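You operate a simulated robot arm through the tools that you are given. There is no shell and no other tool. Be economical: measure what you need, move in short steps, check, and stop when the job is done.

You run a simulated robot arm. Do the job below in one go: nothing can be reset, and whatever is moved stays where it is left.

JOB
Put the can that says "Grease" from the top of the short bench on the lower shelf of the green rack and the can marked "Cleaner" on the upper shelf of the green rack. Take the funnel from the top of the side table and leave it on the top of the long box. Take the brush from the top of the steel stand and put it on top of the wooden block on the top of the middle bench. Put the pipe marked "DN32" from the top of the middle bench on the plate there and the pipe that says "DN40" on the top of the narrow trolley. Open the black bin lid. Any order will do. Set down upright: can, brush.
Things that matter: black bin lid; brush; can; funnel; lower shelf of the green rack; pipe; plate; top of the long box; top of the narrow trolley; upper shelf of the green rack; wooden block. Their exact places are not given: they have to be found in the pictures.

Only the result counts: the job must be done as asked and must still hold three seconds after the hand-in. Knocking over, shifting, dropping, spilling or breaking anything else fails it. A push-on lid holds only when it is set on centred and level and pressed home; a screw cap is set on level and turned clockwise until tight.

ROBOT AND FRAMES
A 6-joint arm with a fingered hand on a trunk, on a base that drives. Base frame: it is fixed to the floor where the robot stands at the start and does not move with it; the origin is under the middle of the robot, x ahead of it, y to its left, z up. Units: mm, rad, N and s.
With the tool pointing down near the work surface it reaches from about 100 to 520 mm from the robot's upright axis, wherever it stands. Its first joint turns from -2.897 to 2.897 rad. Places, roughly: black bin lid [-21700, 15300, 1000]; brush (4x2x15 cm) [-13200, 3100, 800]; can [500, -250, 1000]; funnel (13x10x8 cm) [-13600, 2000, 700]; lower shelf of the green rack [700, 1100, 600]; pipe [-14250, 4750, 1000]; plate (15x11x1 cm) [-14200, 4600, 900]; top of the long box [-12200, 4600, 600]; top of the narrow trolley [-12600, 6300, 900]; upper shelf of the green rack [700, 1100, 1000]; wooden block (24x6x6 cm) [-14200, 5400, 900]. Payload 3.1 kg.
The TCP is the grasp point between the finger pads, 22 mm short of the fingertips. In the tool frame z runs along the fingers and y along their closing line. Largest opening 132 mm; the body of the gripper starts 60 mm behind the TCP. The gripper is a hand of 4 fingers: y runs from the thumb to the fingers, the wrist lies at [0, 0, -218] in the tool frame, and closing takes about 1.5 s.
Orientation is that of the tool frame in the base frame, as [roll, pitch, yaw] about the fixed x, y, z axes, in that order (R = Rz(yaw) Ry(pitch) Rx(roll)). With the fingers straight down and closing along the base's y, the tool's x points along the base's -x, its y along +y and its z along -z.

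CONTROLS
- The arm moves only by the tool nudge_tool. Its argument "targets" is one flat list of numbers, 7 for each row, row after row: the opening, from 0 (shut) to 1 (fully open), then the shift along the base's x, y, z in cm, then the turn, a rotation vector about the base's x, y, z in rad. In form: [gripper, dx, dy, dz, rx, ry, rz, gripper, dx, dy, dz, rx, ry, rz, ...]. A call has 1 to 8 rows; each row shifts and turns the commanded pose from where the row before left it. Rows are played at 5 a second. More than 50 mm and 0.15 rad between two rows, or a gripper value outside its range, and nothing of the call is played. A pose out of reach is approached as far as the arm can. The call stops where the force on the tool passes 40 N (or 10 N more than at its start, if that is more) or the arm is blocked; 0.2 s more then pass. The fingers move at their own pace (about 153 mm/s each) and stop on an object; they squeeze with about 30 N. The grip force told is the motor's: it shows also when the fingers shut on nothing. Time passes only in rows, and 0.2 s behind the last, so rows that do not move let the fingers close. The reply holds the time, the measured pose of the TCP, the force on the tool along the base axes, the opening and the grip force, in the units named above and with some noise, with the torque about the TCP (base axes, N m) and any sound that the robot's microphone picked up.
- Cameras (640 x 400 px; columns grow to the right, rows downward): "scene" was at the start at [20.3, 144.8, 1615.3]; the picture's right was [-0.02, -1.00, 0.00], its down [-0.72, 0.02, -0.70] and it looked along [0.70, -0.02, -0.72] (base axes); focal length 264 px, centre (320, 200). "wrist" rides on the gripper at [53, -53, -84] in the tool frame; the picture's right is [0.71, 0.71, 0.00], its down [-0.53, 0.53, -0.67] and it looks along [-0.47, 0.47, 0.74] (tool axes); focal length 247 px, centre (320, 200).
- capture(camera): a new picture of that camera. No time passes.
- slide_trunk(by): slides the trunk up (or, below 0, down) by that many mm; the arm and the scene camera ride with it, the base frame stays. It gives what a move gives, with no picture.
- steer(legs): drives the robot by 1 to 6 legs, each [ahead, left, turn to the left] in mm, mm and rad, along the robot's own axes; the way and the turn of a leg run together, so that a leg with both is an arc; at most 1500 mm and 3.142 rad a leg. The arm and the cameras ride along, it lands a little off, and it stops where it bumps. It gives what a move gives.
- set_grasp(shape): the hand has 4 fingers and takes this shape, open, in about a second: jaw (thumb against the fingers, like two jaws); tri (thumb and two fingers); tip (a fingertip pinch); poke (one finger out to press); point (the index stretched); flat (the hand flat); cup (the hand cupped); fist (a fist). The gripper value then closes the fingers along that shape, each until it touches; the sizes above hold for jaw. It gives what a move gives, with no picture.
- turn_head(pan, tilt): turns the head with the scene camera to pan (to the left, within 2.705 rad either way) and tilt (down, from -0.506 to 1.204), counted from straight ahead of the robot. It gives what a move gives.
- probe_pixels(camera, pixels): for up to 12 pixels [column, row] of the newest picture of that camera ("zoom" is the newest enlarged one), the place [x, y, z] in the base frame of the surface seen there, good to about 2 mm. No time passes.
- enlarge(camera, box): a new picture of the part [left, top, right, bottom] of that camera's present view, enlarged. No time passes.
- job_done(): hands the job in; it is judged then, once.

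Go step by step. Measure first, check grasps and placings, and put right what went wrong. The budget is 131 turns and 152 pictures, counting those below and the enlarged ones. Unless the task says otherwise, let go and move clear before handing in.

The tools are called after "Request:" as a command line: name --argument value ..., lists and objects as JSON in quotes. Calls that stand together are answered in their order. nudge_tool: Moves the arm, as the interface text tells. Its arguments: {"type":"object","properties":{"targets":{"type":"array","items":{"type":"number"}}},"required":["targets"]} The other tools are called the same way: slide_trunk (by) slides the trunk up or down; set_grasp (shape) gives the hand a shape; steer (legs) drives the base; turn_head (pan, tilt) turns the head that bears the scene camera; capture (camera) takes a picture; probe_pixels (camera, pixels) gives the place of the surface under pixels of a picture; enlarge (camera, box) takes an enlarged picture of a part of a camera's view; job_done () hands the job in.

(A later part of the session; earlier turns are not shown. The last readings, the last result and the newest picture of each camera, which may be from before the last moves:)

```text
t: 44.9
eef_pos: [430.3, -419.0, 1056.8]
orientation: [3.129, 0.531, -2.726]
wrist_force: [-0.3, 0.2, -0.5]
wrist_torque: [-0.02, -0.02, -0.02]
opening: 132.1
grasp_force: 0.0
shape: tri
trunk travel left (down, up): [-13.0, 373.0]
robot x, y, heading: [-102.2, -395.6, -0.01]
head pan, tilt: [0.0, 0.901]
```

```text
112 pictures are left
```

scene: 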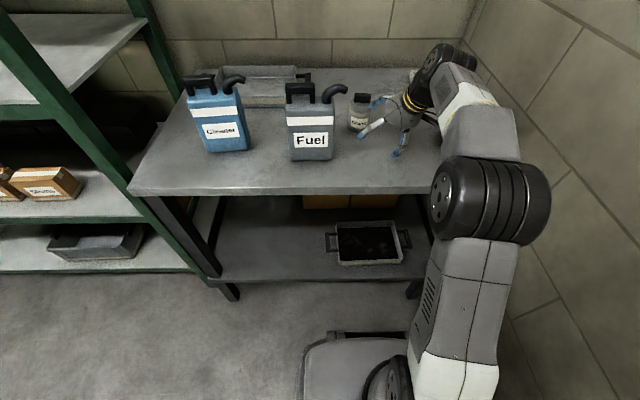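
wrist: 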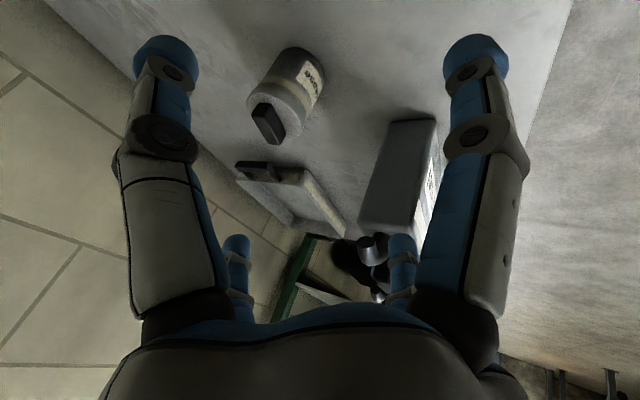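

In jaw shape all four fingers close as a cross, which suits coming down on the round can from above; "tip" pinches with thumb and index only. I'll set jaw, raise the trunk, move closer, and come down on Grease with about 20° tilt.

Request:
set_grasp --shape "jaw"

Request:
slide_trunk --by 150

Request:
steer --legs '[[75, 0, 0]]'

Request:
nudge_tool --targets '[0.9, 1.2, 1.5, -3.4, -0.035, 0.08, 0, 0.9, 1.2, 1.5, -3.4, -0.035, 0.08, 0, 0.9, 1.0, 1.2, -3.4, 0, 0, 0, 0.9, 1.0, 1.2, -3.4, 0, 0, 0]'

```text
t: 45.8
eef_pos: [429.2, -419.7, 1056.9]
orientation: [3.131, 0.531, -2.727]
wrist_force: [-0.3, -0.6, -0.5]
wrist_torque: [0.03, 0.02, 0.02]
opening: 132.0
grasp_force: 0.0
shape: jaw
trunk travel left (down, up): [-13.0, 373.0]
robot x, y, heading: [-99.6, -392.5, -0.007]
head pan, tilt: [0.0, 0.901]
```

```text
t: 47.6
eef_pos: [429.4, -420.0, 1207.4]
orientation: [3.13, 0.53, -2.725]
wrist_force: [0.0, 0.3, -0.5]
wrist_torque: [0.0, 0.01, -0.01]
opening: 132.3
grasp_force: 0.0
shape: jaw
trunk travel left (down, up): [-163.0, 223.0]
robot x, y, heading: [-98.9, -394.5, -0.005]
head pan, tilt: [0.0, 0.901]
```

```text
t: 48.6
eef_pos: [508.0, -422.6, 1207.0]
orientation: [3.131, 0.529, -2.727]
wrist_force: [-0.3, -0.1, -0.1]
wrist_torque: [0.02, 0.01, 0.04]
opening: 131.9
grasp_force: 0.0
shape: jaw
trunk travel left (down, up): [-163.0, 223.0]
robot x, y, heading: [-25.1, -394.0, -0.011]
head pan, tilt: [0.0, 0.901]
```

```text
t: 49.6
eef_pos: [543.7, -366.7, 1064.4]
orientation: [3.131, 0.356, -2.728]
wrist_force: [0.0, -0.2, 0.3]
wrist_torque: [0.0, -0.02, -0.03]
opening: 118.8
grasp_force: 0.1
shape: jaw
out of reach, approached as far as the arm can: row 2
trunk travel left (down, up): [-163.0, 223.0]
robot x, y, heading: [-18.8, -395.5, -0.01]
head pan, tilt: [0.0, 0.901]
```

I'm nearly above Grease at (544, -367), and I'll shift +16 mm in x. Before descending I'll check the pictures.

Request:
nudge_tool --targets '[1, 1.6, 0, -3, 0, 0, 0]'

Request:
capture --camera "wrist"

Request:
enlarge --camera "scene" --box '[260, 100, 500, 250]'

Request:
probe_pixels --camera "wrist" --pixels '[[320, 150], [300, 190], [330, 200], [340, 170], [360, 190], [310, 130]]'

```text
t: 50.0
eef_pos: [559.7, -369.2, 1036.0]
orientation: [3.13, 0.352, -2.727]
wrist_force: [-0.6, -0.4, 0.3]
wrist_torque: [0.0, 0.04, 0.01]
opening: 131.7
grasp_force: 0.0
shape: jaw
trunk travel left (down, up): [-163.0, 223.0]
robot x, y, heading: [-20.7, -396.7, -0.017]
head pan, tilt: [0.0, 0.901]
```

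```text
111 pictures are left
```

wrist: 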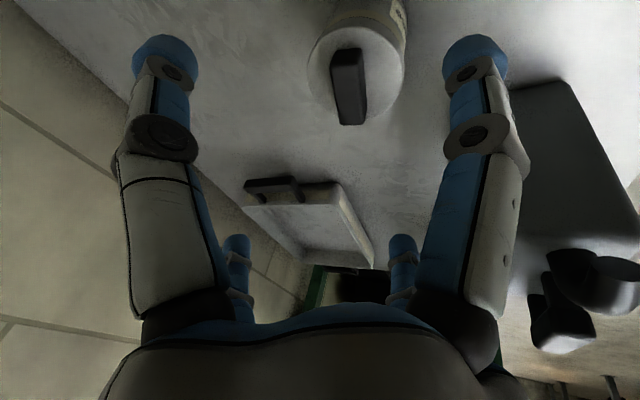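

```text
2.67 times, centred on (380, 175) of scene
```

zoom: 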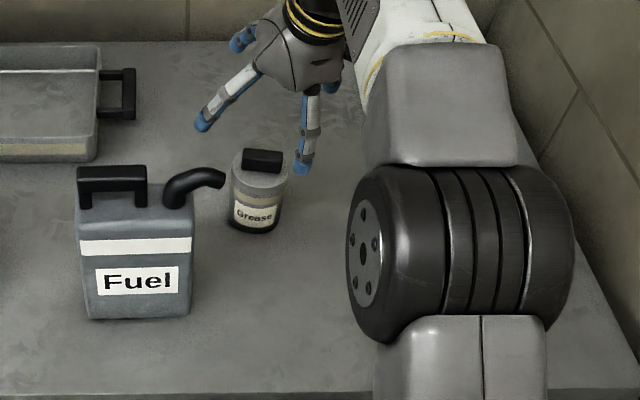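

```text
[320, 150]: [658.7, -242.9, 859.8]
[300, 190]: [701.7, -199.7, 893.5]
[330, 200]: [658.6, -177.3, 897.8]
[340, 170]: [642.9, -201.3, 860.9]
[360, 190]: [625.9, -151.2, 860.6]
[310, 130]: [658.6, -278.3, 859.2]
```

I'll locate the lid rim precisely in the wrist view.

Request:
probe_pixels --camera "wrist" --pixels '[[312, 80], [400, 75], [325, 105], [390, 105], [358, 30], [375, 40], [345, 60]]'

```text
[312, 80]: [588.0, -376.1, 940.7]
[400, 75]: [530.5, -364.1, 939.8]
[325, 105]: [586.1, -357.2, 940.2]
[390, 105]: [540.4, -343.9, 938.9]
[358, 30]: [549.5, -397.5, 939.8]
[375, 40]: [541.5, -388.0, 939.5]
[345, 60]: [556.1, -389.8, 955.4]
```

The can centre is (559, -368), matching the TCP. I'll descend to z≈916 and close.

Request:
nudge_tool --targets '[1, 0, 0, -4, 0, 0, 0, 1, 0, 0, -4, 0, 0, 0, 1, 0, 0, -4, 0, 0, 0, 0.2, 0, 0, 0, 0, 0, 0, 0.2, 0, 0, 0, 0, 0, 0, 0.2, 0, 0, 0, 0, 0, 0, 0.2, 0, 0, 0, 0, 0, 0, 0.2, 0, 0, 0, 0, 0, 0]'

Request:
capture --camera "wrist"

```text
t: 51.8
eef_pos: [560.3, -367.1, 914.6]
orientation: [3.129, 0.356, -2.728]
wrist_force: [-0.8, -0.5, -0.8]
wrist_torque: [-0.05, 0.1, -0.01]
opening: 53.4
grasp_force: 29.7
shape: jaw
trunk travel left (down, up): [-163.0, 223.0]
robot x, y, heading: [-22.4, -397.2, -0.011]
head pan, tilt: [0.0, 0.901]
```

```text
109 pictures are left
```

wrist: 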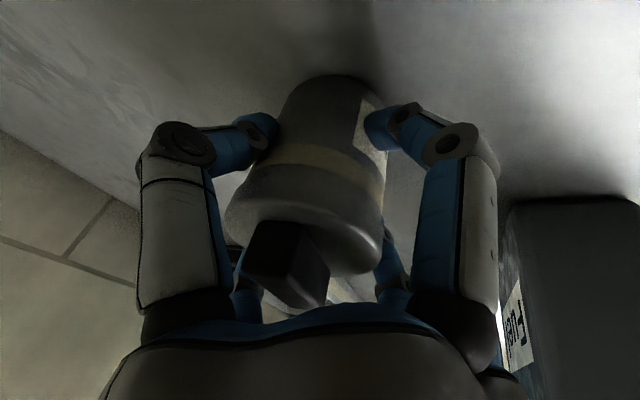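

Gripped at 53 mm with 30 N. I'll lift.

Request:
nudge_tool --targets '[0.2, 0, 0, 3, 0, 0, 0, 0.2, 0, 0, 4, 0, 0, 0, 0.2, 0, 0, 4, 0, 0, 0]'

Request:
slide_trunk --by 110

Request:
capture --camera "scene"

Request:
capture --camera "wrist"

```text
t: 52.6
eef_pos: [559.0, -366.1, 1027.5]
orientation: [3.131, 0.354, -2.726]
wrist_force: [1.1, 0.3, -2.0]
wrist_torque: [-0.02, 0.03, -0.01]
opening: 52.9
grasp_force: 30.1
shape: jaw
trunk travel left (down, up): [-163.0, 223.0]
robot x, y, heading: [-25.4, -398.2, -0.013]
head pan, tilt: [0.0, 0.901]
```

```text
t: 54.0
eef_pos: [559.9, -366.4, 1136.2]
orientation: [3.129, 0.353, -2.728]
wrist_force: [1.2, 0.8, -2.1]
wrist_torque: [0.02, 0.02, -0.02]
opening: 53.0
grasp_force: 30.2
shape: jaw
trunk travel left (down, up): [-273.0, 113.0]
robot x, y, heading: [-26.4, -399.0, -0.015]
head pan, tilt: [0.0, 0.901]
```

```text
108 pictures are left
```

scene: 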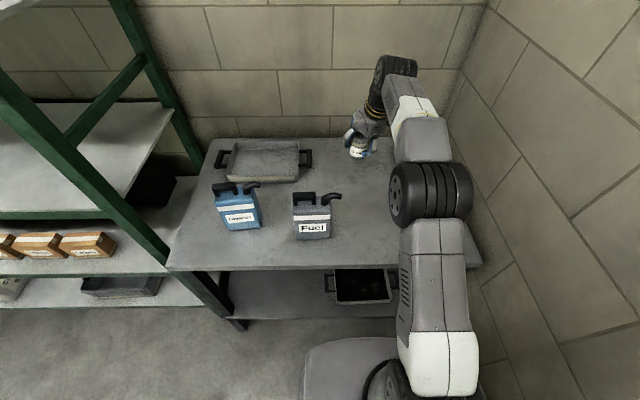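

```text
107 pictures are left
```

wrist: 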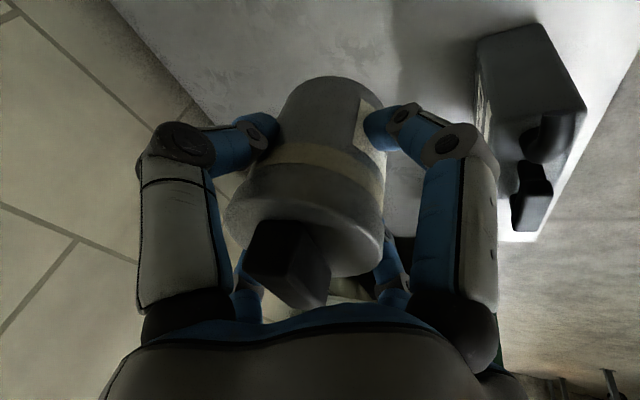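

Grease is held and hanging straight. I'll back off, turn the hand square, and drive left in front of the rack.

Request:
steer --legs '[[-400, 0, 0], [0, 830, 0]]'

Request:
nudge_tool --targets '[0.2, 0, 0, 0, 0, 0, -0.14, 0.2, 0, 0, 0, 0, 0, -0.14, 0.2, 0, 0, 0, 0, 0, -0.13]'

Request:
turn_head --pan 0.1 --tilt 0.8

Request:
capture --camera "scene"

```text
t: 60.7
eef_pos: [171.8, 475.0, 1135.3]
orientation: [3.13, 0.355, -2.75]
wrist_force: [-0.2, 0.5, -1.7]
wrist_torque: [-0.02, 0.03, 0.0]
opening: 53.2
grasp_force: 29.7
shape: jaw
trunk travel left (down, up): [-273.0, 113.0]
robot x, y, heading: [-412.1, 458.8, -0.035]
head pan, tilt: [0.0, 0.901]
```

```text
t: 61.5
eef_pos: [171.8, 473.7, 1135.1]
orientation: [3.13, 0.355, 3.122]
wrist_force: [-0.1, -0.1, -2.1]
wrist_torque: [-0.03, 0.04, 0.02]
opening: 53.3
grasp_force: 30.0
shape: jaw
trunk travel left (down, up): [-273.0, 113.0]
robot x, y, heading: [-411.7, 456.2, -0.04]
head pan, tilt: [0.0, 0.901]
```

```text
t: 62.2
eef_pos: [171.2, 473.8, 1134.9]
orientation: [3.131, 0.353, 3.121]
wrist_force: [-0.6, 0.2, -2.1]
wrist_torque: [0.0, -0.02, 0.02]
opening: 53.0
grasp_force: 30.9
shape: jaw
trunk travel left (down, up): [-273.0, 113.0]
robot x, y, heading: [-418.7, 455.2, -0.036]
head pan, tilt: [0.099, 0.799]
```

```text
106 pictures are left
```

scene: 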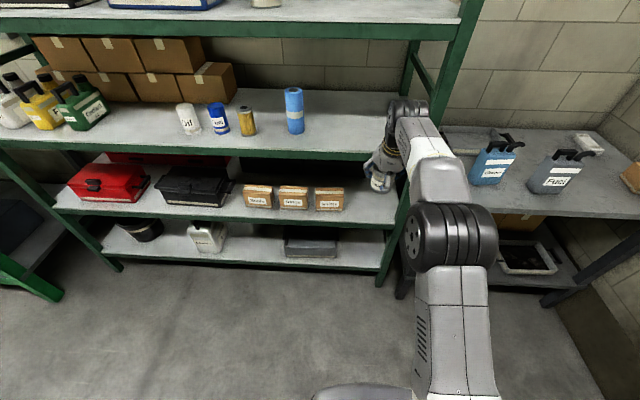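

There's free space right of the "Shims" box at y≈470. I'll lower the trunk and arm here, clear of the rack.

Request:
slide_trunk --by -265

Request:
nudge_tool --targets '[0.2, 0, 0, -3.7, 0, 0, 0, 0.2, 0, 0, -3.7, 0, 0, 0, 0.2, 0, 0, -3.7, 0, 0, 0, 0.2, 0, 0, -3.7, 0, 0, 0]'

Request:
capture --camera "scene"

Request:
enlarge --camera "scene" --box '[220, 80, 460, 280]'

```text
t: 64.9
eef_pos: [171.3, 474.6, 871.4]
orientation: [3.13, 0.355, 3.123]
wrist_force: [0.0, 0.4, -1.7]
wrist_torque: [0.03, 0.0, 0.0]
opening: 53.1
grasp_force: 30.2
shape: jaw
trunk travel left (down, up): [-8.0, 378.0]
robot x, y, heading: [-417.9, 453.0, -0.036]
head pan, tilt: [0.099, 0.799]
```

```text
t: 65.9
eef_pos: [171.6, 471.6, 722.5]
orientation: [3.128, 0.354, 3.123]
wrist_force: [-0.3, -0.6, -2.2]
wrist_torque: [-0.02, 0.0, 0.0]
opening: 53.0
grasp_force: 29.8
shape: jaw
trunk travel left (down, up): [-8.0, 378.0]
robot x, y, heading: [-410.2, 456.3, -0.036]
head pan, tilt: [0.099, 0.799]
```

```text
105 pictures are left
```

scene: 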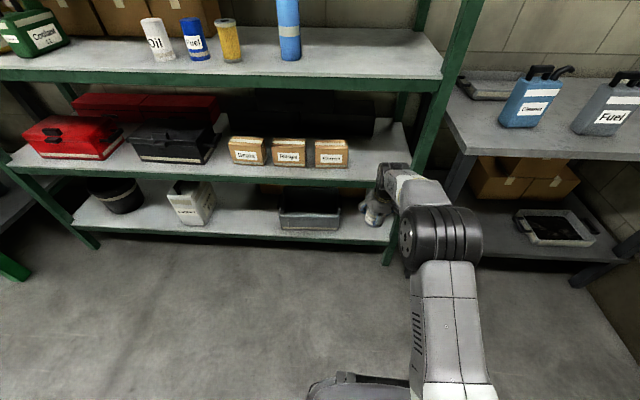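

```text
2.00 times, centred on (340, 180) of scene
```

zoom: 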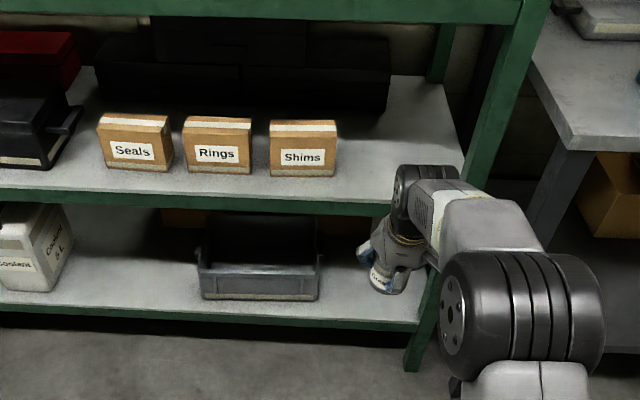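

I'll measure how close the forearm gets to the post and upper shelf when I move in.

Request:
probe_pixels --camera "zoom" --pixels '[[425, 178], [470, 192], [500, 205], [540, 245], [520, 270], [330, 20], [330, 12], [490, 120], [335, 170], [330, 140], [400, 205], [440, 120]]'

```text
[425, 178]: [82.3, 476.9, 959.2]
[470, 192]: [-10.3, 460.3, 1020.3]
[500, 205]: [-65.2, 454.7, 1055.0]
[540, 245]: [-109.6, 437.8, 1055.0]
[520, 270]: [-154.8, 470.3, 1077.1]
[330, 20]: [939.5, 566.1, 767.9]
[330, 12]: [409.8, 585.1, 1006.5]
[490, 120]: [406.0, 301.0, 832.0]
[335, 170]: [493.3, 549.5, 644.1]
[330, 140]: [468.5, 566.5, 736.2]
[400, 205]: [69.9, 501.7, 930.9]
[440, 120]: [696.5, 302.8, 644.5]
```

Clearances are fine: dome top ≈960 at x<380, and shelf lip bottom ≈1003. I'll drive in 280 mm.

Request:
steer --legs '[[280, 0, 0]]'

Request:
capture --camera "wrist"

Request:
capture --camera "scene"

```text
t: 67.8
eef_pos: [446.1, 460.1, 722.3]
orientation: [3.13, 0.355, 3.123]
wrist_force: [0.5, 0.0, -2.1]
wrist_torque: [-0.01, 0.02, -0.02]
opening: 52.7
grasp_force: 30.1
shape: jaw
trunk travel left (down, up): [-8.0, 378.0]
robot x, y, heading: [-134.9, 445.8, -0.04]
head pan, tilt: [0.099, 0.799]
```

```text
103 pictures are left
```

wrist: 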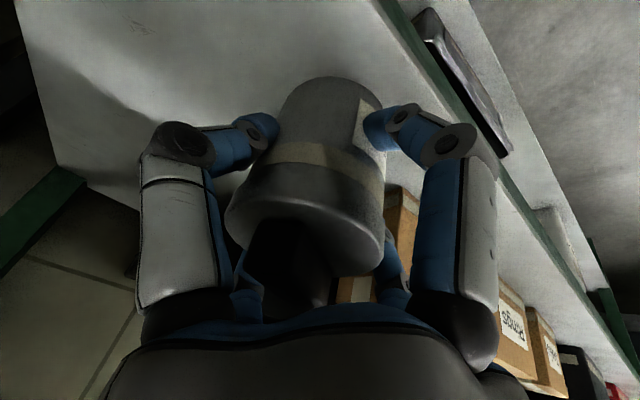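

```text
102 pictures are left
```

scene: 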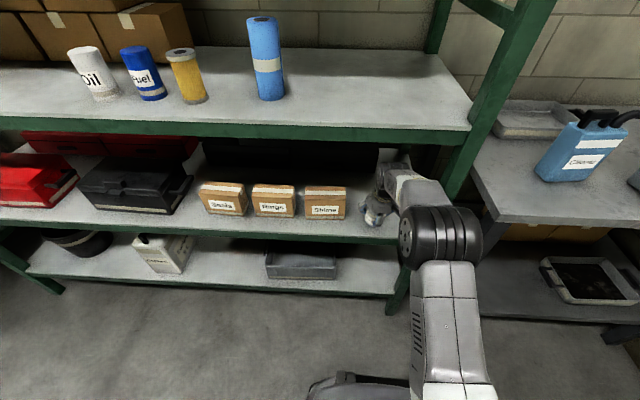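

I'll lower in small steps until contact.

Request:
nudge_tool --targets '[0.2, 1.2, 0, -0.8, 0, 0, 0, 0.2, 0, 0, -0.5, 0, 0, 0, 0.2, 0, 0, -0.3, 0, 0, 0, 0.2, 0, 0, -0.3, 0, 0, 0]'

```text
t: 68.8
eef_pos: [457.9, 461.9, 704.8]
orientation: [3.13, 0.355, 3.122]
wrist_force: [0.3, -0.4, -2.4]
wrist_torque: [-0.02, 0.01, 0.01]
opening: 53.0
grasp_force: 30.8
shape: jaw
trunk travel left (down, up): [-8.0, 378.0]
robot x, y, heading: [-137.0, 446.0, -0.042]
head pan, tilt: [0.099, 0.799]
```

Request:
nudge_tool --targets '[0.2, 0, 0, -0.3, 0, 0, 0, 0.2, 0, 0, -0.3, 0, 0, 0, 0.2, 0, 0, -0.3, 0, 0, 0, 0.2, 0, 0, -0.2, 0, 0, 0]'

```text
t: 69.8
eef_pos: [458.8, 462.1, 695.4]
orientation: [3.128, 0.36, 3.122]
wrist_force: [2.1, 1.0, 9.7]
wrist_torque: [-0.04, 0.19, 0.02]
opening: 53.1
grasp_force: 30.3
shape: jaw
trunk travel left (down, up): [-8.0, 378.0]
robot x, y, heading: [-134.3, 448.3, -0.036]
head pan, tilt: [0.099, 0.799]
```

Contact is at the expected height. I'll open, lift straight up 65 mm, then check.

Request:
nudge_tool --targets '[0.9, 0, 0, 0, 0, 0, 0, 0.9, 0, 0, 0, 0, 0, 0, 0.9, 0, 0, 0, 0, 0, 0, 0.9, 0, 0, 2, 0, 0, 0, 0.9, 0, 0, 2, 0, 0, 0, 0.9, 0, 0, 2.4, 0, 0, 0]'

Request:
capture --camera "wrist"

```text
t: 71.2
eef_pos: [459.3, 463.2, 757.0]
orientation: [3.131, 0.355, 3.122]
wrist_force: [-1.0, -0.3, 0.3]
wrist_torque: [-0.01, -0.02, -0.01]
opening: 118.6
grasp_force: 0.2
shape: jaw
trunk travel left (down, up): [-8.0, 378.0]
robot x, y, heading: [-137.2, 445.2, -0.036]
head pan, tilt: [0.099, 0.799]
```

```text
101 pictures are left
```

wrist: 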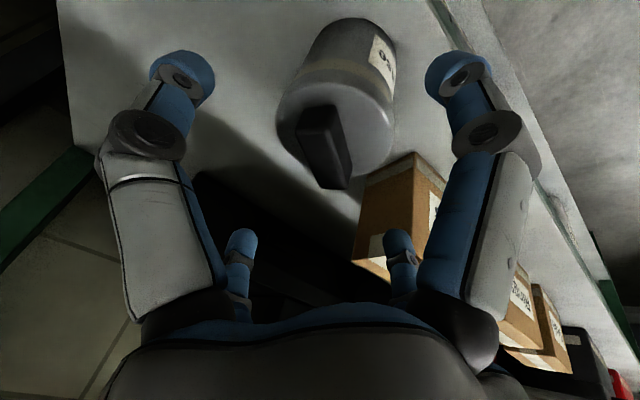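

Grease stands upright on the lower shelf. I'll rise another 8 mm and back out.

Request:
nudge_tool --targets '[0.9, 0, 0, 0.8, 0, 0, 0]'

Request:
steer --legs '[[-350, 0, 0.036]]'

Request:
slide_trunk --by 270

Request:
turn_head --pan -0.2 --tilt 0.7

Request:
capture --camera "scene"

```text
t: 71.6
eef_pos: [458.2, 463.0, 765.4]
orientation: [3.128, 0.352, 3.122]
wrist_force: [0.2, 0.3, -0.2]
wrist_torque: [-0.04, 0.01, 0.01]
opening: 118.4
grasp_force: 0.1
shape: jaw
trunk travel left (down, up): [-8.0, 378.0]
robot x, y, heading: [-140.4, 448.1, -0.036]
head pan, tilt: [0.099, 0.799]
```

```text
t: 73.9
eef_pos: [113.6, 489.2, 766.3]
orientation: [3.129, 0.357, -3.126]
wrist_force: [-0.9, 0.6, 0.3]
wrist_torque: [0.0, 0.01, 0.01]
opening: 118.6
grasp_force: 0.0
shape: jaw
trunk travel left (down, up): [-8.0, 378.0]
robot x, y, heading: [-479.3, 452.8, -0.005]
head pan, tilt: [0.099, 0.799]
```

```text
t: 76.6
eef_pos: [114.9, 490.3, 1035.1]
orientation: [3.129, 0.354, -3.127]
wrist_force: [-0.4, -0.3, -0.5]
wrist_torque: [-0.01, 0.02, 0.01]
opening: 118.7
grasp_force: 0.2
shape: jaw
trunk travel left (down, up): [-278.0, 108.0]
robot x, y, heading: [-478.7, 453.6, -0.0]
head pan, tilt: [0.099, 0.799]
```

```text
t: 77.4
eef_pos: [113.5, 489.8, 1034.0]
orientation: [3.13, 0.352, -3.126]
wrist_force: [0.1, -0.9, -0.3]
wrist_torque: [-0.02, 0.01, -0.02]
opening: 118.6
grasp_force: 0.0
shape: jaw
trunk travel left (down, up): [-278.0, 108.0]
robot x, y, heading: [-480.9, 455.3, -0.0]
head pan, tilt: [-0.201, 0.7]
```

```text
100 pictures are left
```

scene: 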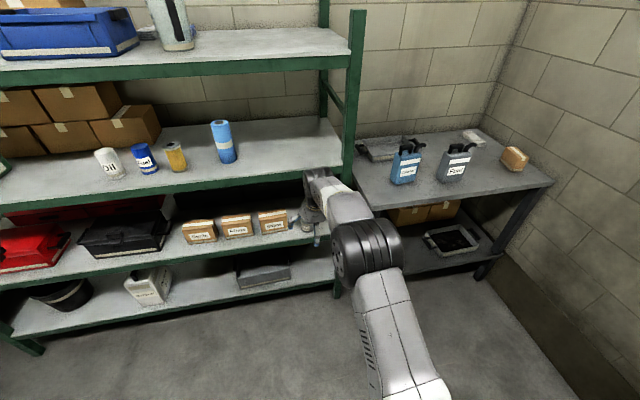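

Grease stands on the lower shelf. For Cleaner I'll pinch the handle from its end with a tilted hand, so I need its geometry first. I'll zoom and probe.

Request:
enlarge --camera "scene" --box '[376, 130, 440, 194]'

Request:
enlarge --camera "scene" --box '[260, 190, 360, 260]'

Request:
steer --legs '[[0, -330, 0], [330, 0, 0]]'

Request:
turn_head --pan -0.2 --tilt 0.9

Request:
capture --camera "scene"

```text
6.25 times, centred on (408, 162) of scene
```

zoom: 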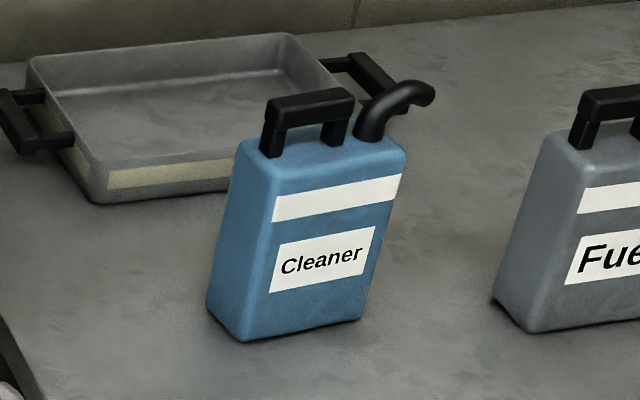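

```text
5.71 times, centred on (310, 225) of scene
```

zoom: 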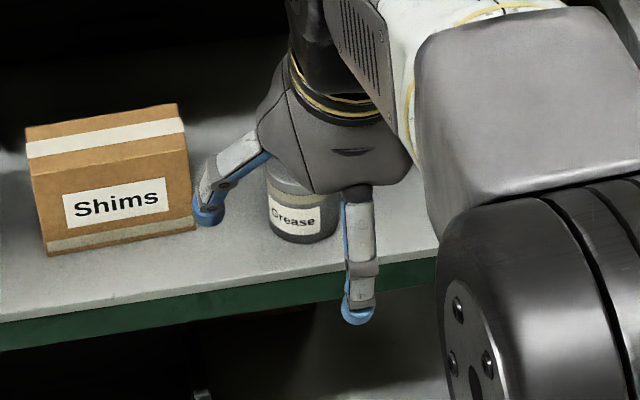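

```text
t: 81.4
eef_pos: [445.6, 163.9, 1035.0]
orientation: [3.129, 0.355, -3.121]
wrist_force: [0.8, 0.2, -0.3]
wrist_torque: [0.01, -0.01, 0.04]
opening: 118.5
grasp_force: 0.1
shape: jaw
trunk travel left (down, up): [-278.0, 108.0]
robot x, y, heading: [-151.4, 125.2, 0.002]
head pan, tilt: [-0.201, 0.7]
```

```text
t: 82.1
eef_pos: [443.2, 163.9, 1034.4]
orientation: [3.129, 0.355, -3.121]
wrist_force: [-0.2, 0.6, 0.1]
wrist_torque: [0.0, -0.02, 0.0]
opening: 118.6
grasp_force: 0.0
shape: jaw
trunk travel left (down, up): [-278.0, 108.0]
robot x, y, heading: [-148.7, 124.3, 0.0]
head pan, tilt: [-0.201, 0.901]
```

```text
97 pictures are left
```

scene: 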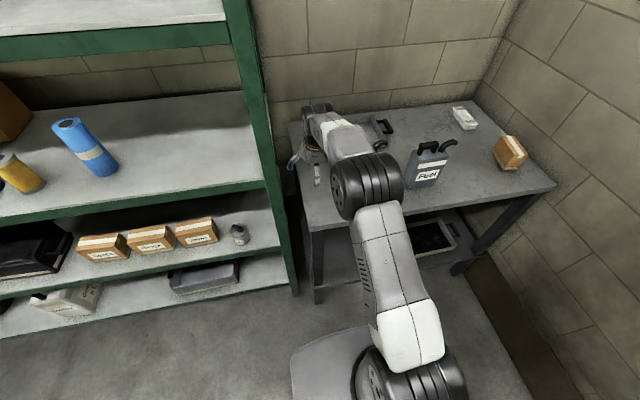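

Grease is fine at (240,235). I'll raise the hand and look at Cleaner with the wrist camera.

Request:
slide_trunk --by 100

Request:
nudge_tool --targets '[1, -2, 0, 3, 0, 0, -0.14, 1, -2, 0, 3, 0, 0, -0.14, 1, -2, 0, 3, 0, 0, -0.14, 1, 0, 0, 0, 0, 0, -0.14]'

Request:
capture --camera "wrist"

Request:
capture --camera "scene"

```text
t: 83.4
eef_pos: [444.1, 164.0, 1135.3]
orientation: [3.129, 0.356, -3.121]
wrist_force: [0.8, -0.3, -0.4]
wrist_torque: [-0.01, 0.0, 0.02]
opening: 118.6
grasp_force: 0.0
shape: jaw
trunk travel left (down, up): [-378.0, 8.0]
robot x, y, heading: [-150.1, 124.5, -0.001]
head pan, tilt: [-0.201, 0.901]
```

```text
t: 84.4
eef_pos: [387.2, 163.1, 1227.1]
orientation: [3.13, 0.355, 2.602]
wrist_force: [0.7, 0.0, 0.0]
wrist_torque: [-0.01, 0.01, 0.0]
opening: 131.7
grasp_force: 0.1
shape: jaw
trunk travel left (down, up): [-378.0, 8.0]
robot x, y, heading: [-148.2, 120.4, 0.002]
head pan, tilt: [-0.201, 0.901]
```

```text
96 pictures are left
```

wrist: 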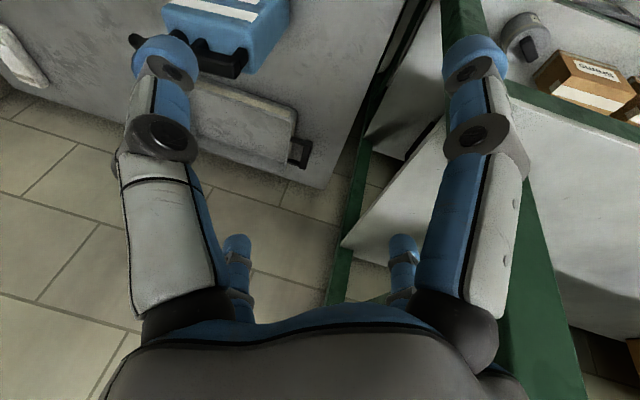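

```text
95 pictures are left
```

scene: 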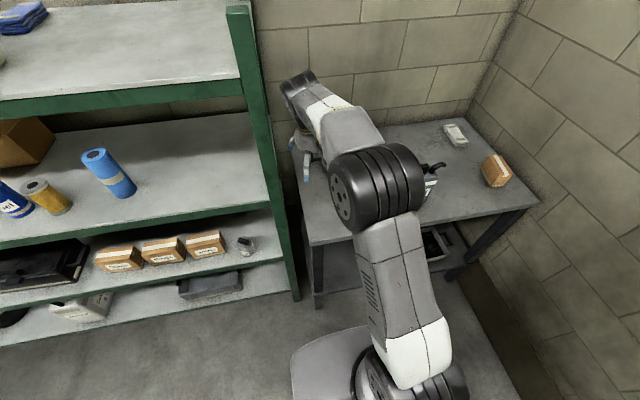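

I'll keep yawing until the hand points along -y, keeping TCP well left of the can.

Request:
nudge_tool --targets '[1, 1, 0, 0, 0, 0, -0.145, 1, 1, 0, 0, 0, 0, -0.145, 1, 1, 0, 0, 0, 0, -0.145, 1, 1, 0, 0, 0, 0, -0.145, 1, 1, 0, 0, 0, 0, -0.145, 1, 1, 0, 0, 0, 0, -0.145, 1, 1, 0, 0, 0, 0, -0.145]'

Request:
capture --camera "wrist"

Request:
capture --camera "scene"

```text
t: 86.0
eef_pos: [387.6, 157.8, 1204.3]
orientation: [3.13, 0.357, 1.586]
wrist_force: [0.5, 0.3, 0.8]
wrist_torque: [0.03, -0.01, -0.01]
opening: 131.7
grasp_force: 0.2
shape: jaw
out of reach, approached as far as the arm can: row 4, 5, 6, 7
trunk travel left (down, up): [-378.0, 8.0]
robot x, y, heading: [-145.6, 125.5, 0.008]
head pan, tilt: [-0.201, 0.901]
```

```text
94 pictures are left
```

wrist: 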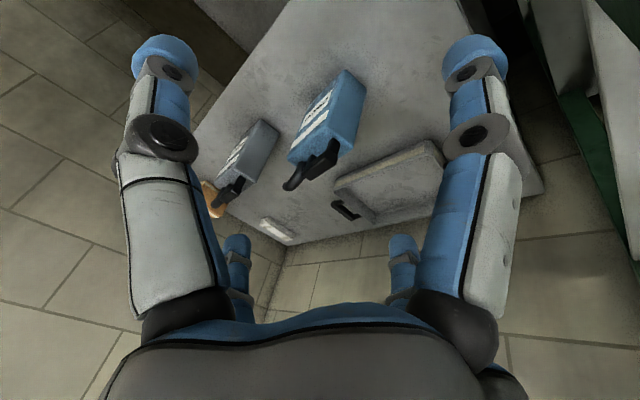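

```text
93 pictures are left
```

scene: 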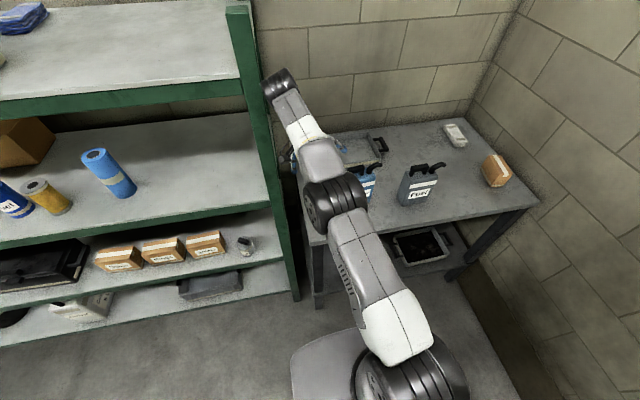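

Orientation reached, and the handle is clear in the wrist view around (315,165). I'll measure it.

Request:
enlarge --camera "wrist" --box '[260, 60, 388, 200]'

```text
2.86 times, centred on (324, 130) of wrist
```

zoom: 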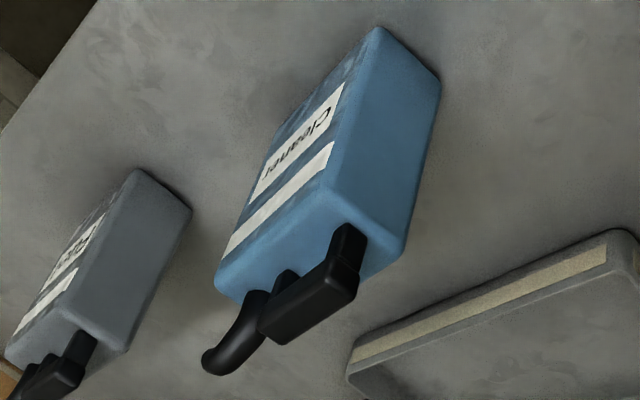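

Request:
probe_pixels --camera "zoom" --pixels '[[335, 280], [275, 318], [305, 300], [350, 290], [285, 340], [345, 255], [380, 220], [250, 270], [330, 215], [395, 240], [400, 110], [350, 240]]'

```text
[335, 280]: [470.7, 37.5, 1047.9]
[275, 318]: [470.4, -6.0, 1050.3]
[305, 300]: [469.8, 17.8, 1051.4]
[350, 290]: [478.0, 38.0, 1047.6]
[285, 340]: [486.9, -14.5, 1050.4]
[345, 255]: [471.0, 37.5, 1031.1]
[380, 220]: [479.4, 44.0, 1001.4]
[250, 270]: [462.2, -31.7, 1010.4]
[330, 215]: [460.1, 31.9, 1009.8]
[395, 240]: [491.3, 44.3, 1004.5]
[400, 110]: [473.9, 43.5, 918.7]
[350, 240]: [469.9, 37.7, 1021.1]
```

The bar runs along y from 38 to -15 at x≈477, with its top at z≈1052. I'll switch to the tip pinch, sidestep right so the wrist stays off the rack post, and move closer.

Request:
set_grasp --shape "tip"

Request:
steer --legs '[[0, -80, 0], [110, 0, 0]]'

Request:
nudge_tool --targets '[1, 0, 0, 0, -0.12, 0, 0, 1, 0, 0, 0, -0.12, 0, 0, 1, 0, 0, 0, -0.12, 0, 0]'

Request:
capture --camera "wrist"

Request:
capture --camera "scene"

```text
t: 86.9
eef_pos: [388.0, 159.3, 1203.1]
orientation: [3.13, 0.356, 1.588]
wrist_force: [0.3, -0.1, 0.0]
wrist_torque: [0.01, 0.01, 0.0]
opening: 132.0
grasp_force: 0.2
shape: tip
trunk travel left (down, up): [-378.0, 8.0]
robot x, y, heading: [-150.0, 124.2, -0.0]
head pan, tilt: [-0.201, 0.901]
```

```text
t: 88.8
eef_pos: [499.1, 78.8, 1204.0]
orientation: [3.131, 0.355, 1.582]
wrist_force: [0.4, 0.2, -0.3]
wrist_torque: [-0.05, 0.0, 0.0]
opening: 132.1
grasp_force: 0.0
shape: tip
trunk travel left (down, up): [-378.0, 8.0]
robot x, y, heading: [-42.2, 42.1, -0.002]
head pan, tilt: [-0.201, 0.901]
```

```text
t: 89.6
eef_pos: [490.2, 76.6, 1201.0]
orientation: [3.135, 0.716, 1.589]
wrist_force: [0.4, 0.5, 0.3]
wrist_torque: [-0.03, -0.01, 0.0]
opening: 131.5
grasp_force: 0.1
shape: tip
out of reach, approached as far as the arm can: row 2, 3
trunk travel left (down, up): [-378.0, 8.0]
robot x, y, heading: [-37.3, 46.3, -0.005]
head pan, tilt: [-0.201, 0.901]
```

```text
91 pictures are left
```

wrist: 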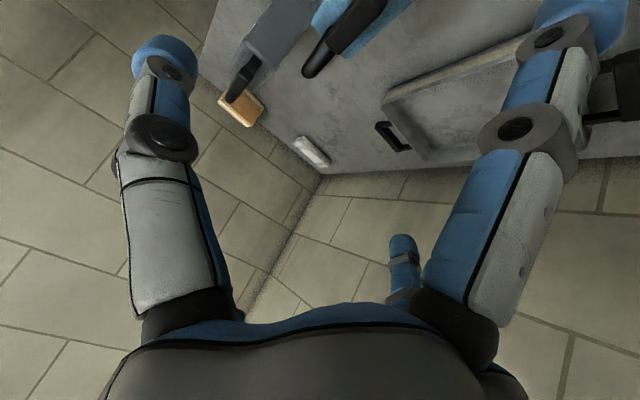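

```text
90 pictures are left
```

scene: 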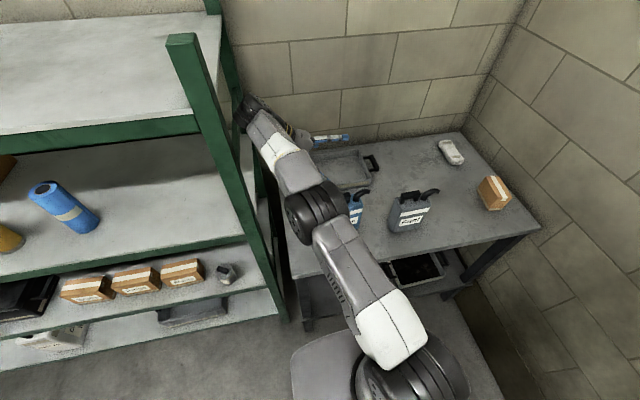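

Tilt is now 41° and the hand points -y. I'll test the pinch in the air to see where the tips meet.

Request:
nudge_tool --targets '[0.15, -2, 0, -4, 0, 0, 0, 0.15, 0, 0, 0, 0, 0, 0, 0.15, 0, 0, 0, 0, 0, 0, 0.15, 0, 0, 0, 0, 0, 0]'

Request:
capture --camera "wrist"

```text
t: 90.6
eef_pos: [471.9, 76.2, 1158.0]
orientation: [3.134, 0.715, 1.585]
wrist_force: [0.1, 0.6, -0.6]
wrist_torque: [0.01, -0.03, -0.01]
opening: 20.1
grasp_force: 0.0
shape: tip
trunk travel left (down, up): [-378.0, 8.0]
robot x, y, heading: [-41.5, 43.2, -0.005]
head pan, tilt: [-0.201, 0.901]
```

```text
89 pictures are left
```

wrist: 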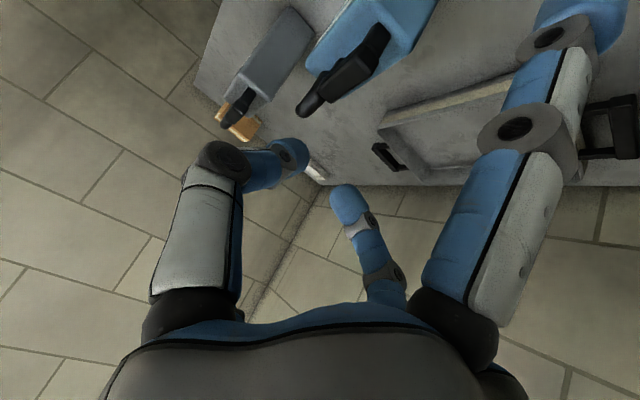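

Request:
probe_pixels --camera "wrist" --pixels '[[297, 155], [345, 200], [570, 10], [540, 60], [375, 45], [340, 80], [360, 60], [370, 75]]'

```text
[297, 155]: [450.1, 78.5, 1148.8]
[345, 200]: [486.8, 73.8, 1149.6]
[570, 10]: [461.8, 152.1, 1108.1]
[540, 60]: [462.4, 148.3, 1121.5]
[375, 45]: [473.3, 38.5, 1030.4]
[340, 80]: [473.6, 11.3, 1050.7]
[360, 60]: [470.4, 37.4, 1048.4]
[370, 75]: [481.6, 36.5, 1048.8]
```

The tips meet near the TCP and the outer finger clears the can's end wall. I'll move above the handle with a half-open pinch, then descend.

Request:
nudge_tool --targets '[0.5, 0.3, -3.5, 0, 0, 0, 0, 0.5, 0.3, -3.5, 0, 0, 0, 0, 0.5, 0, 0, -3, 0, 0, 0, 0.5, 0, 0, -3, 0, 0, 0]'

Request:
capture --camera "wrist"

Request:
enlarge --camera "scene" --box '[220, 80, 460, 260]'

```text
t: 91.6
eef_pos: [475.4, 6.7, 1100.6]
orientation: [3.132, 0.716, 1.586]
wrist_force: [0.5, 0.0, 0.5]
wrist_torque: [0.01, -0.02, 0.05]
opening: 65.8
grasp_force: 0.0
shape: tip
trunk travel left (down, up): [-378.0, 8.0]
robot x, y, heading: [-41.6, 46.6, -0.003]
head pan, tilt: [-0.201, 0.901]
```

```text
88 pictures are left
```

wrist: 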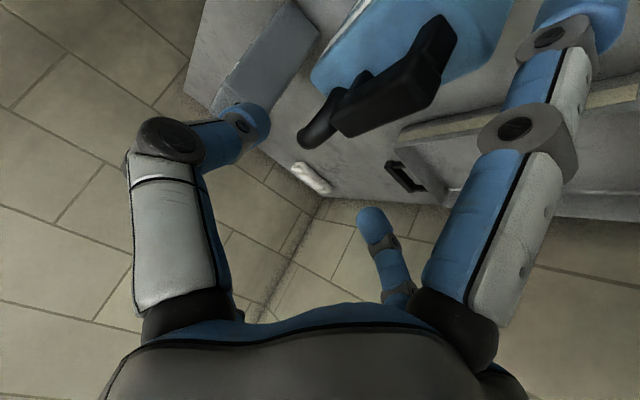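

```text
2.22 times, centred on (340, 170) of scene
```

zoom: 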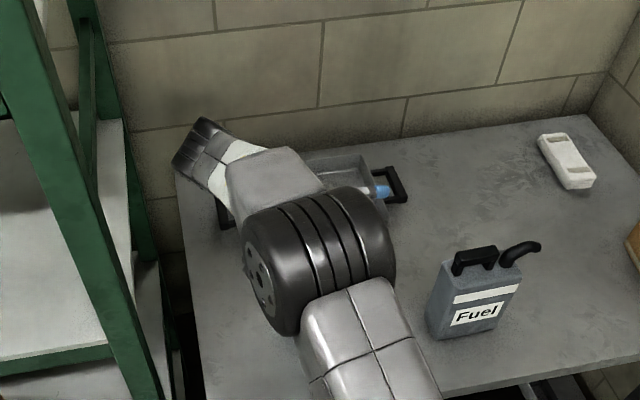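

I'll take one last measurement of the bar's cross-section before descending.

Request:
probe_pixels --camera "wrist" --pixels '[[415, 85], [438, 85], [400, 72], [410, 105], [345, 118], [355, 132], [425, 55], [440, 55], [380, 95]]'

```text
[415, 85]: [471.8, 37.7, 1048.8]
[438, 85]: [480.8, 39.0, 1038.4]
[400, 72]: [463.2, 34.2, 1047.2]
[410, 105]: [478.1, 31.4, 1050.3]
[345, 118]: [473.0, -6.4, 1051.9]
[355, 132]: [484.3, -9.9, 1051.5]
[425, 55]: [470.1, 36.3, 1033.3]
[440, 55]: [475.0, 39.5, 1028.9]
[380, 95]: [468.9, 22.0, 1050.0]
```

The bar is yawed about 0.13 rad, with its centre near (475.5, 8). I'll yaw +0.12, descend to z≈1044, and pinch.

Request:
nudge_tool --targets '[0.5, 0, 0, 0, 0, 0, 0.12, 0.5, 0, 0, -3, 0, 0, 0, 0.5, 0, 0, -2.7, 0, 0, 0, 0, 0, 0, 0, 0, 0, 0, 0, 0, 0, 0, 0, 0, 0, 0, 0, 0, 0, 0, 0, 0, 0, 0, 0, 0, 0, 0, 0]'

Request:
capture --camera "wrist"

```text
t: 93.2
eef_pos: [477.9, 5.6, 1044.8]
orientation: [3.137, 0.715, 1.708]
wrist_force: [-0.9, -1.6, 0.6]
wrist_torque: [0.02, 0.02, -0.05]
opening: 14.3
grasp_force: 29.7
shape: tip
trunk travel left (down, up): [-378.0, 8.0]
robot x, y, heading: [-41.5, 45.3, 0.002]
head pan, tilt: [-0.201, 0.901]
```

```text
86 pictures are left
```

wrist: 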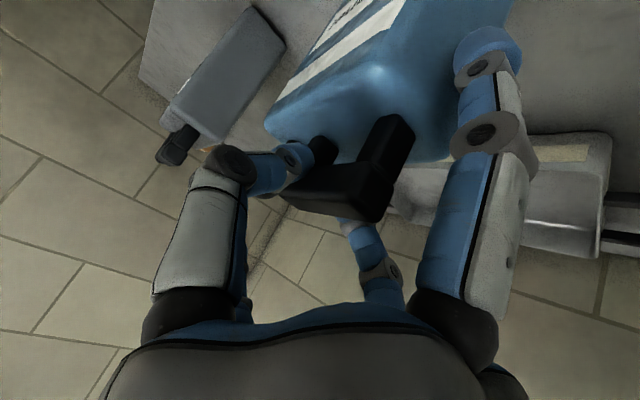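

The pinch holds at 14 mm with 30 N. I'll lift a little and check the can's attitude.

Request:
nudge_tool --targets '[0, 0, 0, 1.5, 0, 0, 0, 0, 0, 0, 1.5, 0, 0, 0, 0, 0, 0, 2, 0, 0, 0]'

Request:
capture --camera "wrist"

Request:
enlarge --camera "scene" --box '[220, 80, 460, 260]'

```text
t: 94.0
eef_pos: [477.8, 6.3, 1093.6]
orientation: [3.136, 0.716, 1.706]
wrist_force: [-0.1, 0.1, -9.3]
wrist_torque: [0.16, 0.04, 0.01]
opening: 14.8
grasp_force: 30.0
shape: tip
trunk travel left (down, up): [-378.0, 8.0]
robot x, y, heading: [-39.8, 43.5, -0.001]
head pan, tilt: [-0.201, 0.901]
```

```text
85 pictures are left
```

wrist: 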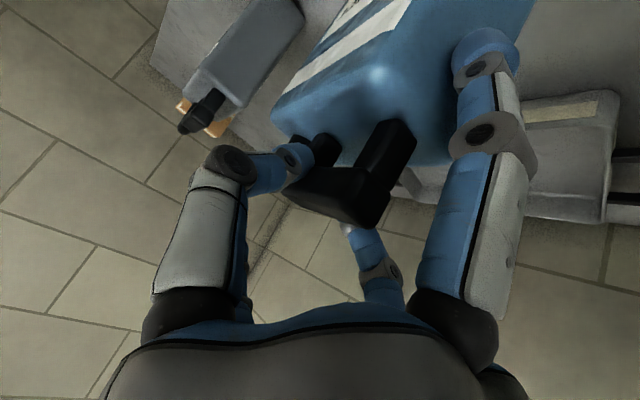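

```text
2.22 times, centred on (340, 170) of scene
```

zoom: 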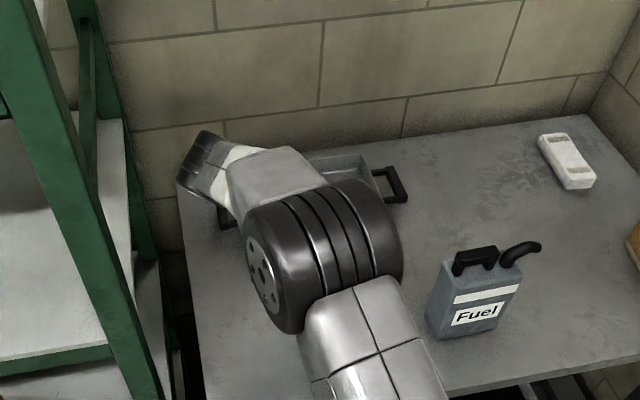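

Lifted at about 0.95 kg and hanging nearly straight. I'll back straight out from the bench, then raise and yaw the hand toward +x.

Request:
steer --legs '[[-450, 0, 0]]'

Request:
nudge_tool --targets '[0, -2, 0, 3, 0, 0, 0.14, 0, -2, 0, 3, 0, 0, 0.14, 0, -2, 0, 3, 0, 0, 0.14, 0, -2, 0, 3, 0, 0, 0.14, 0, 0, 0, 3, 0, 0, 0.14, 0, 0, 0, 2, 0, 0, 0.14]'

Request:
capture --camera "scene"

Request:
capture --camera "wrist"

```text
t: 96.7
eef_pos: [21.0, 6.0, 1094.4]
orientation: [3.137, 0.714, 1.704]
wrist_force: [0.5, 0.8, -8.8]
wrist_torque: [0.12, 0.03, -0.01]
opening: 14.4
grasp_force: 29.6
shape: tip
trunk travel left (down, up): [-378.0, 8.0]
robot x, y, heading: [-500.6, 47.1, -0.004]
head pan, tilt: [-0.201, 0.901]
```

```text
t: 98.1
eef_pos: [-58.5, 8.5, 1262.8]
orientation: [3.137, 0.715, 2.545]
wrist_force: [-0.4, -0.8, -10.0]
wrist_torque: [0.05, 0.05, -0.01]
opening: 14.5
grasp_force: 30.1
shape: tip
trunk travel left (down, up): [-378.0, 8.0]
robot x, y, heading: [-499.2, 50.2, -0.004]
head pan, tilt: [-0.201, 0.901]
```

```text
83 pictures are left
```

scene: 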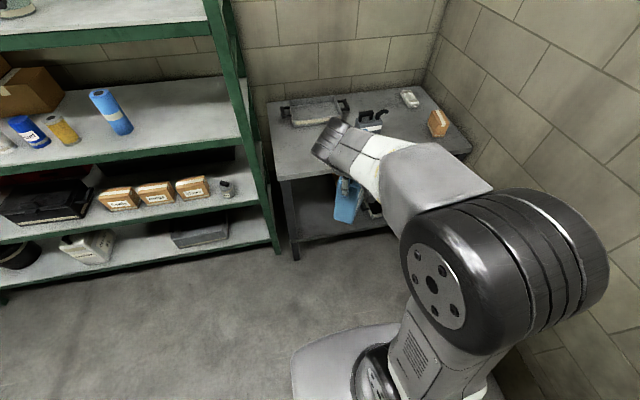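

```text
82 pictures are left
```

wrist: 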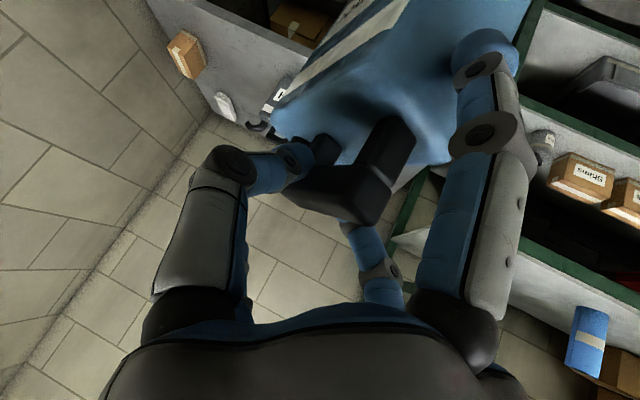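

I'll finish the yaw and measure the blue roll on the upper shelf.

Request:
probe_pixels --camera "scene" --pixels '[[112, 115], [120, 132], [170, 115], [215, 135], [228, 100], [200, 50], [150, 45], [130, 150]]'

Request:
nudge_tool --targets '[0, 2, 1, 0, 0, 0, 0.15, 0, 2, 1, 0, 0, 0, 0.15, 0, 2, 1, 0, 0, 0, 0.15, 0, 2, 1, 0, 0, 0, 0.14]'

Request:
steer --legs '[[0, 400, 0]]'

Request:
turn_head --pan 0.2 --tilt 0.8

Request:
capture --camera "scene"

```text
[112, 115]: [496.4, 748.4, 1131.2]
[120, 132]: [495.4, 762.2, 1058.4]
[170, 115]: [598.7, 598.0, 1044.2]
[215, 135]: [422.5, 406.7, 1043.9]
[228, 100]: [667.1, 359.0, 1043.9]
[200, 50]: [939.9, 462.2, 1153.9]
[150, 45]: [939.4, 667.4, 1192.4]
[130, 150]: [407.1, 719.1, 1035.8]
```

```text
t: 99.1
eef_pos: [21.8, 47.3, 1263.2]
orientation: [3.136, 0.715, 3.131]
wrist_force: [1.2, 0.3, -9.0]
wrist_torque: [0.06, 0.05, 0.03]
opening: 14.7
grasp_force: 29.9
shape: tip
trunk travel left (down, up): [-378.0, 8.0]
robot x, y, heading: [-495.7, 47.2, -0.0]
head pan, tilt: [-0.201, 0.901]
```

```text
t: 101.7
eef_pos: [23.3, 452.8, 1265.2]
orientation: [3.133, 0.715, 3.128]
wrist_force: [-0.3, 0.8, -8.9]
wrist_torque: [0.02, 0.1, 0.0]
opening: 14.4
grasp_force: 29.3
shape: tip
trunk travel left (down, up): [-378.0, 8.0]
robot x, y, heading: [-493.7, 451.9, -0.006]
head pan, tilt: [-0.201, 0.901]
```

```text
t: 102.5
eef_pos: [23.6, 452.9, 1263.5]
orientation: [3.133, 0.714, 3.126]
wrist_force: [0.1, -0.2, -8.8]
wrist_torque: [-0.01, 0.08, 0.03]
opening: 14.4
grasp_force: 29.7
shape: tip
trunk travel left (down, up): [-378.0, 8.0]
robot x, y, heading: [-495.0, 455.2, -0.009]
head pan, tilt: [0.201, 0.799]
```

```text
81 pictures are left
```

scene: 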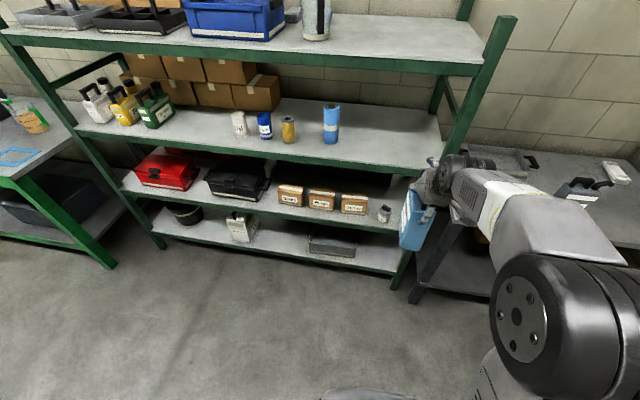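

The shelf is free between y 350 and 720. I'll check the can's attitude in a zoom and measure its bottom corners.

Request:
enlarge --camera "scene" --box '[380, 140, 480, 260]'

```text
3.33 times, centred on (430, 200) of scene
```

zoom: 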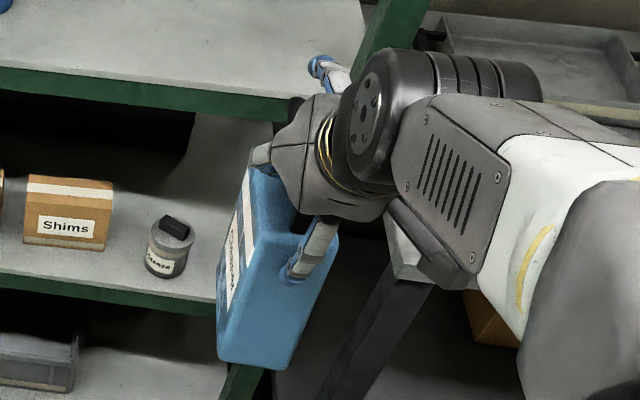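

Request:
probe_pixels --camera "zoom" --pixels '[[260, 345], [262, 250], [230, 340], [245, 200], [285, 355], [320, 250], [225, 345], [245, 225]]'

```text
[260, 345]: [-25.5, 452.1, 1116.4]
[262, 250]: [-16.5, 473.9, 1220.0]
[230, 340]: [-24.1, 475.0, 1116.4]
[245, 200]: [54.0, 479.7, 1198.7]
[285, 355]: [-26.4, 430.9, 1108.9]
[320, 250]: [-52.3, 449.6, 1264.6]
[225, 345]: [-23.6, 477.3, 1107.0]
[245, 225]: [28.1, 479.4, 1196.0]
```

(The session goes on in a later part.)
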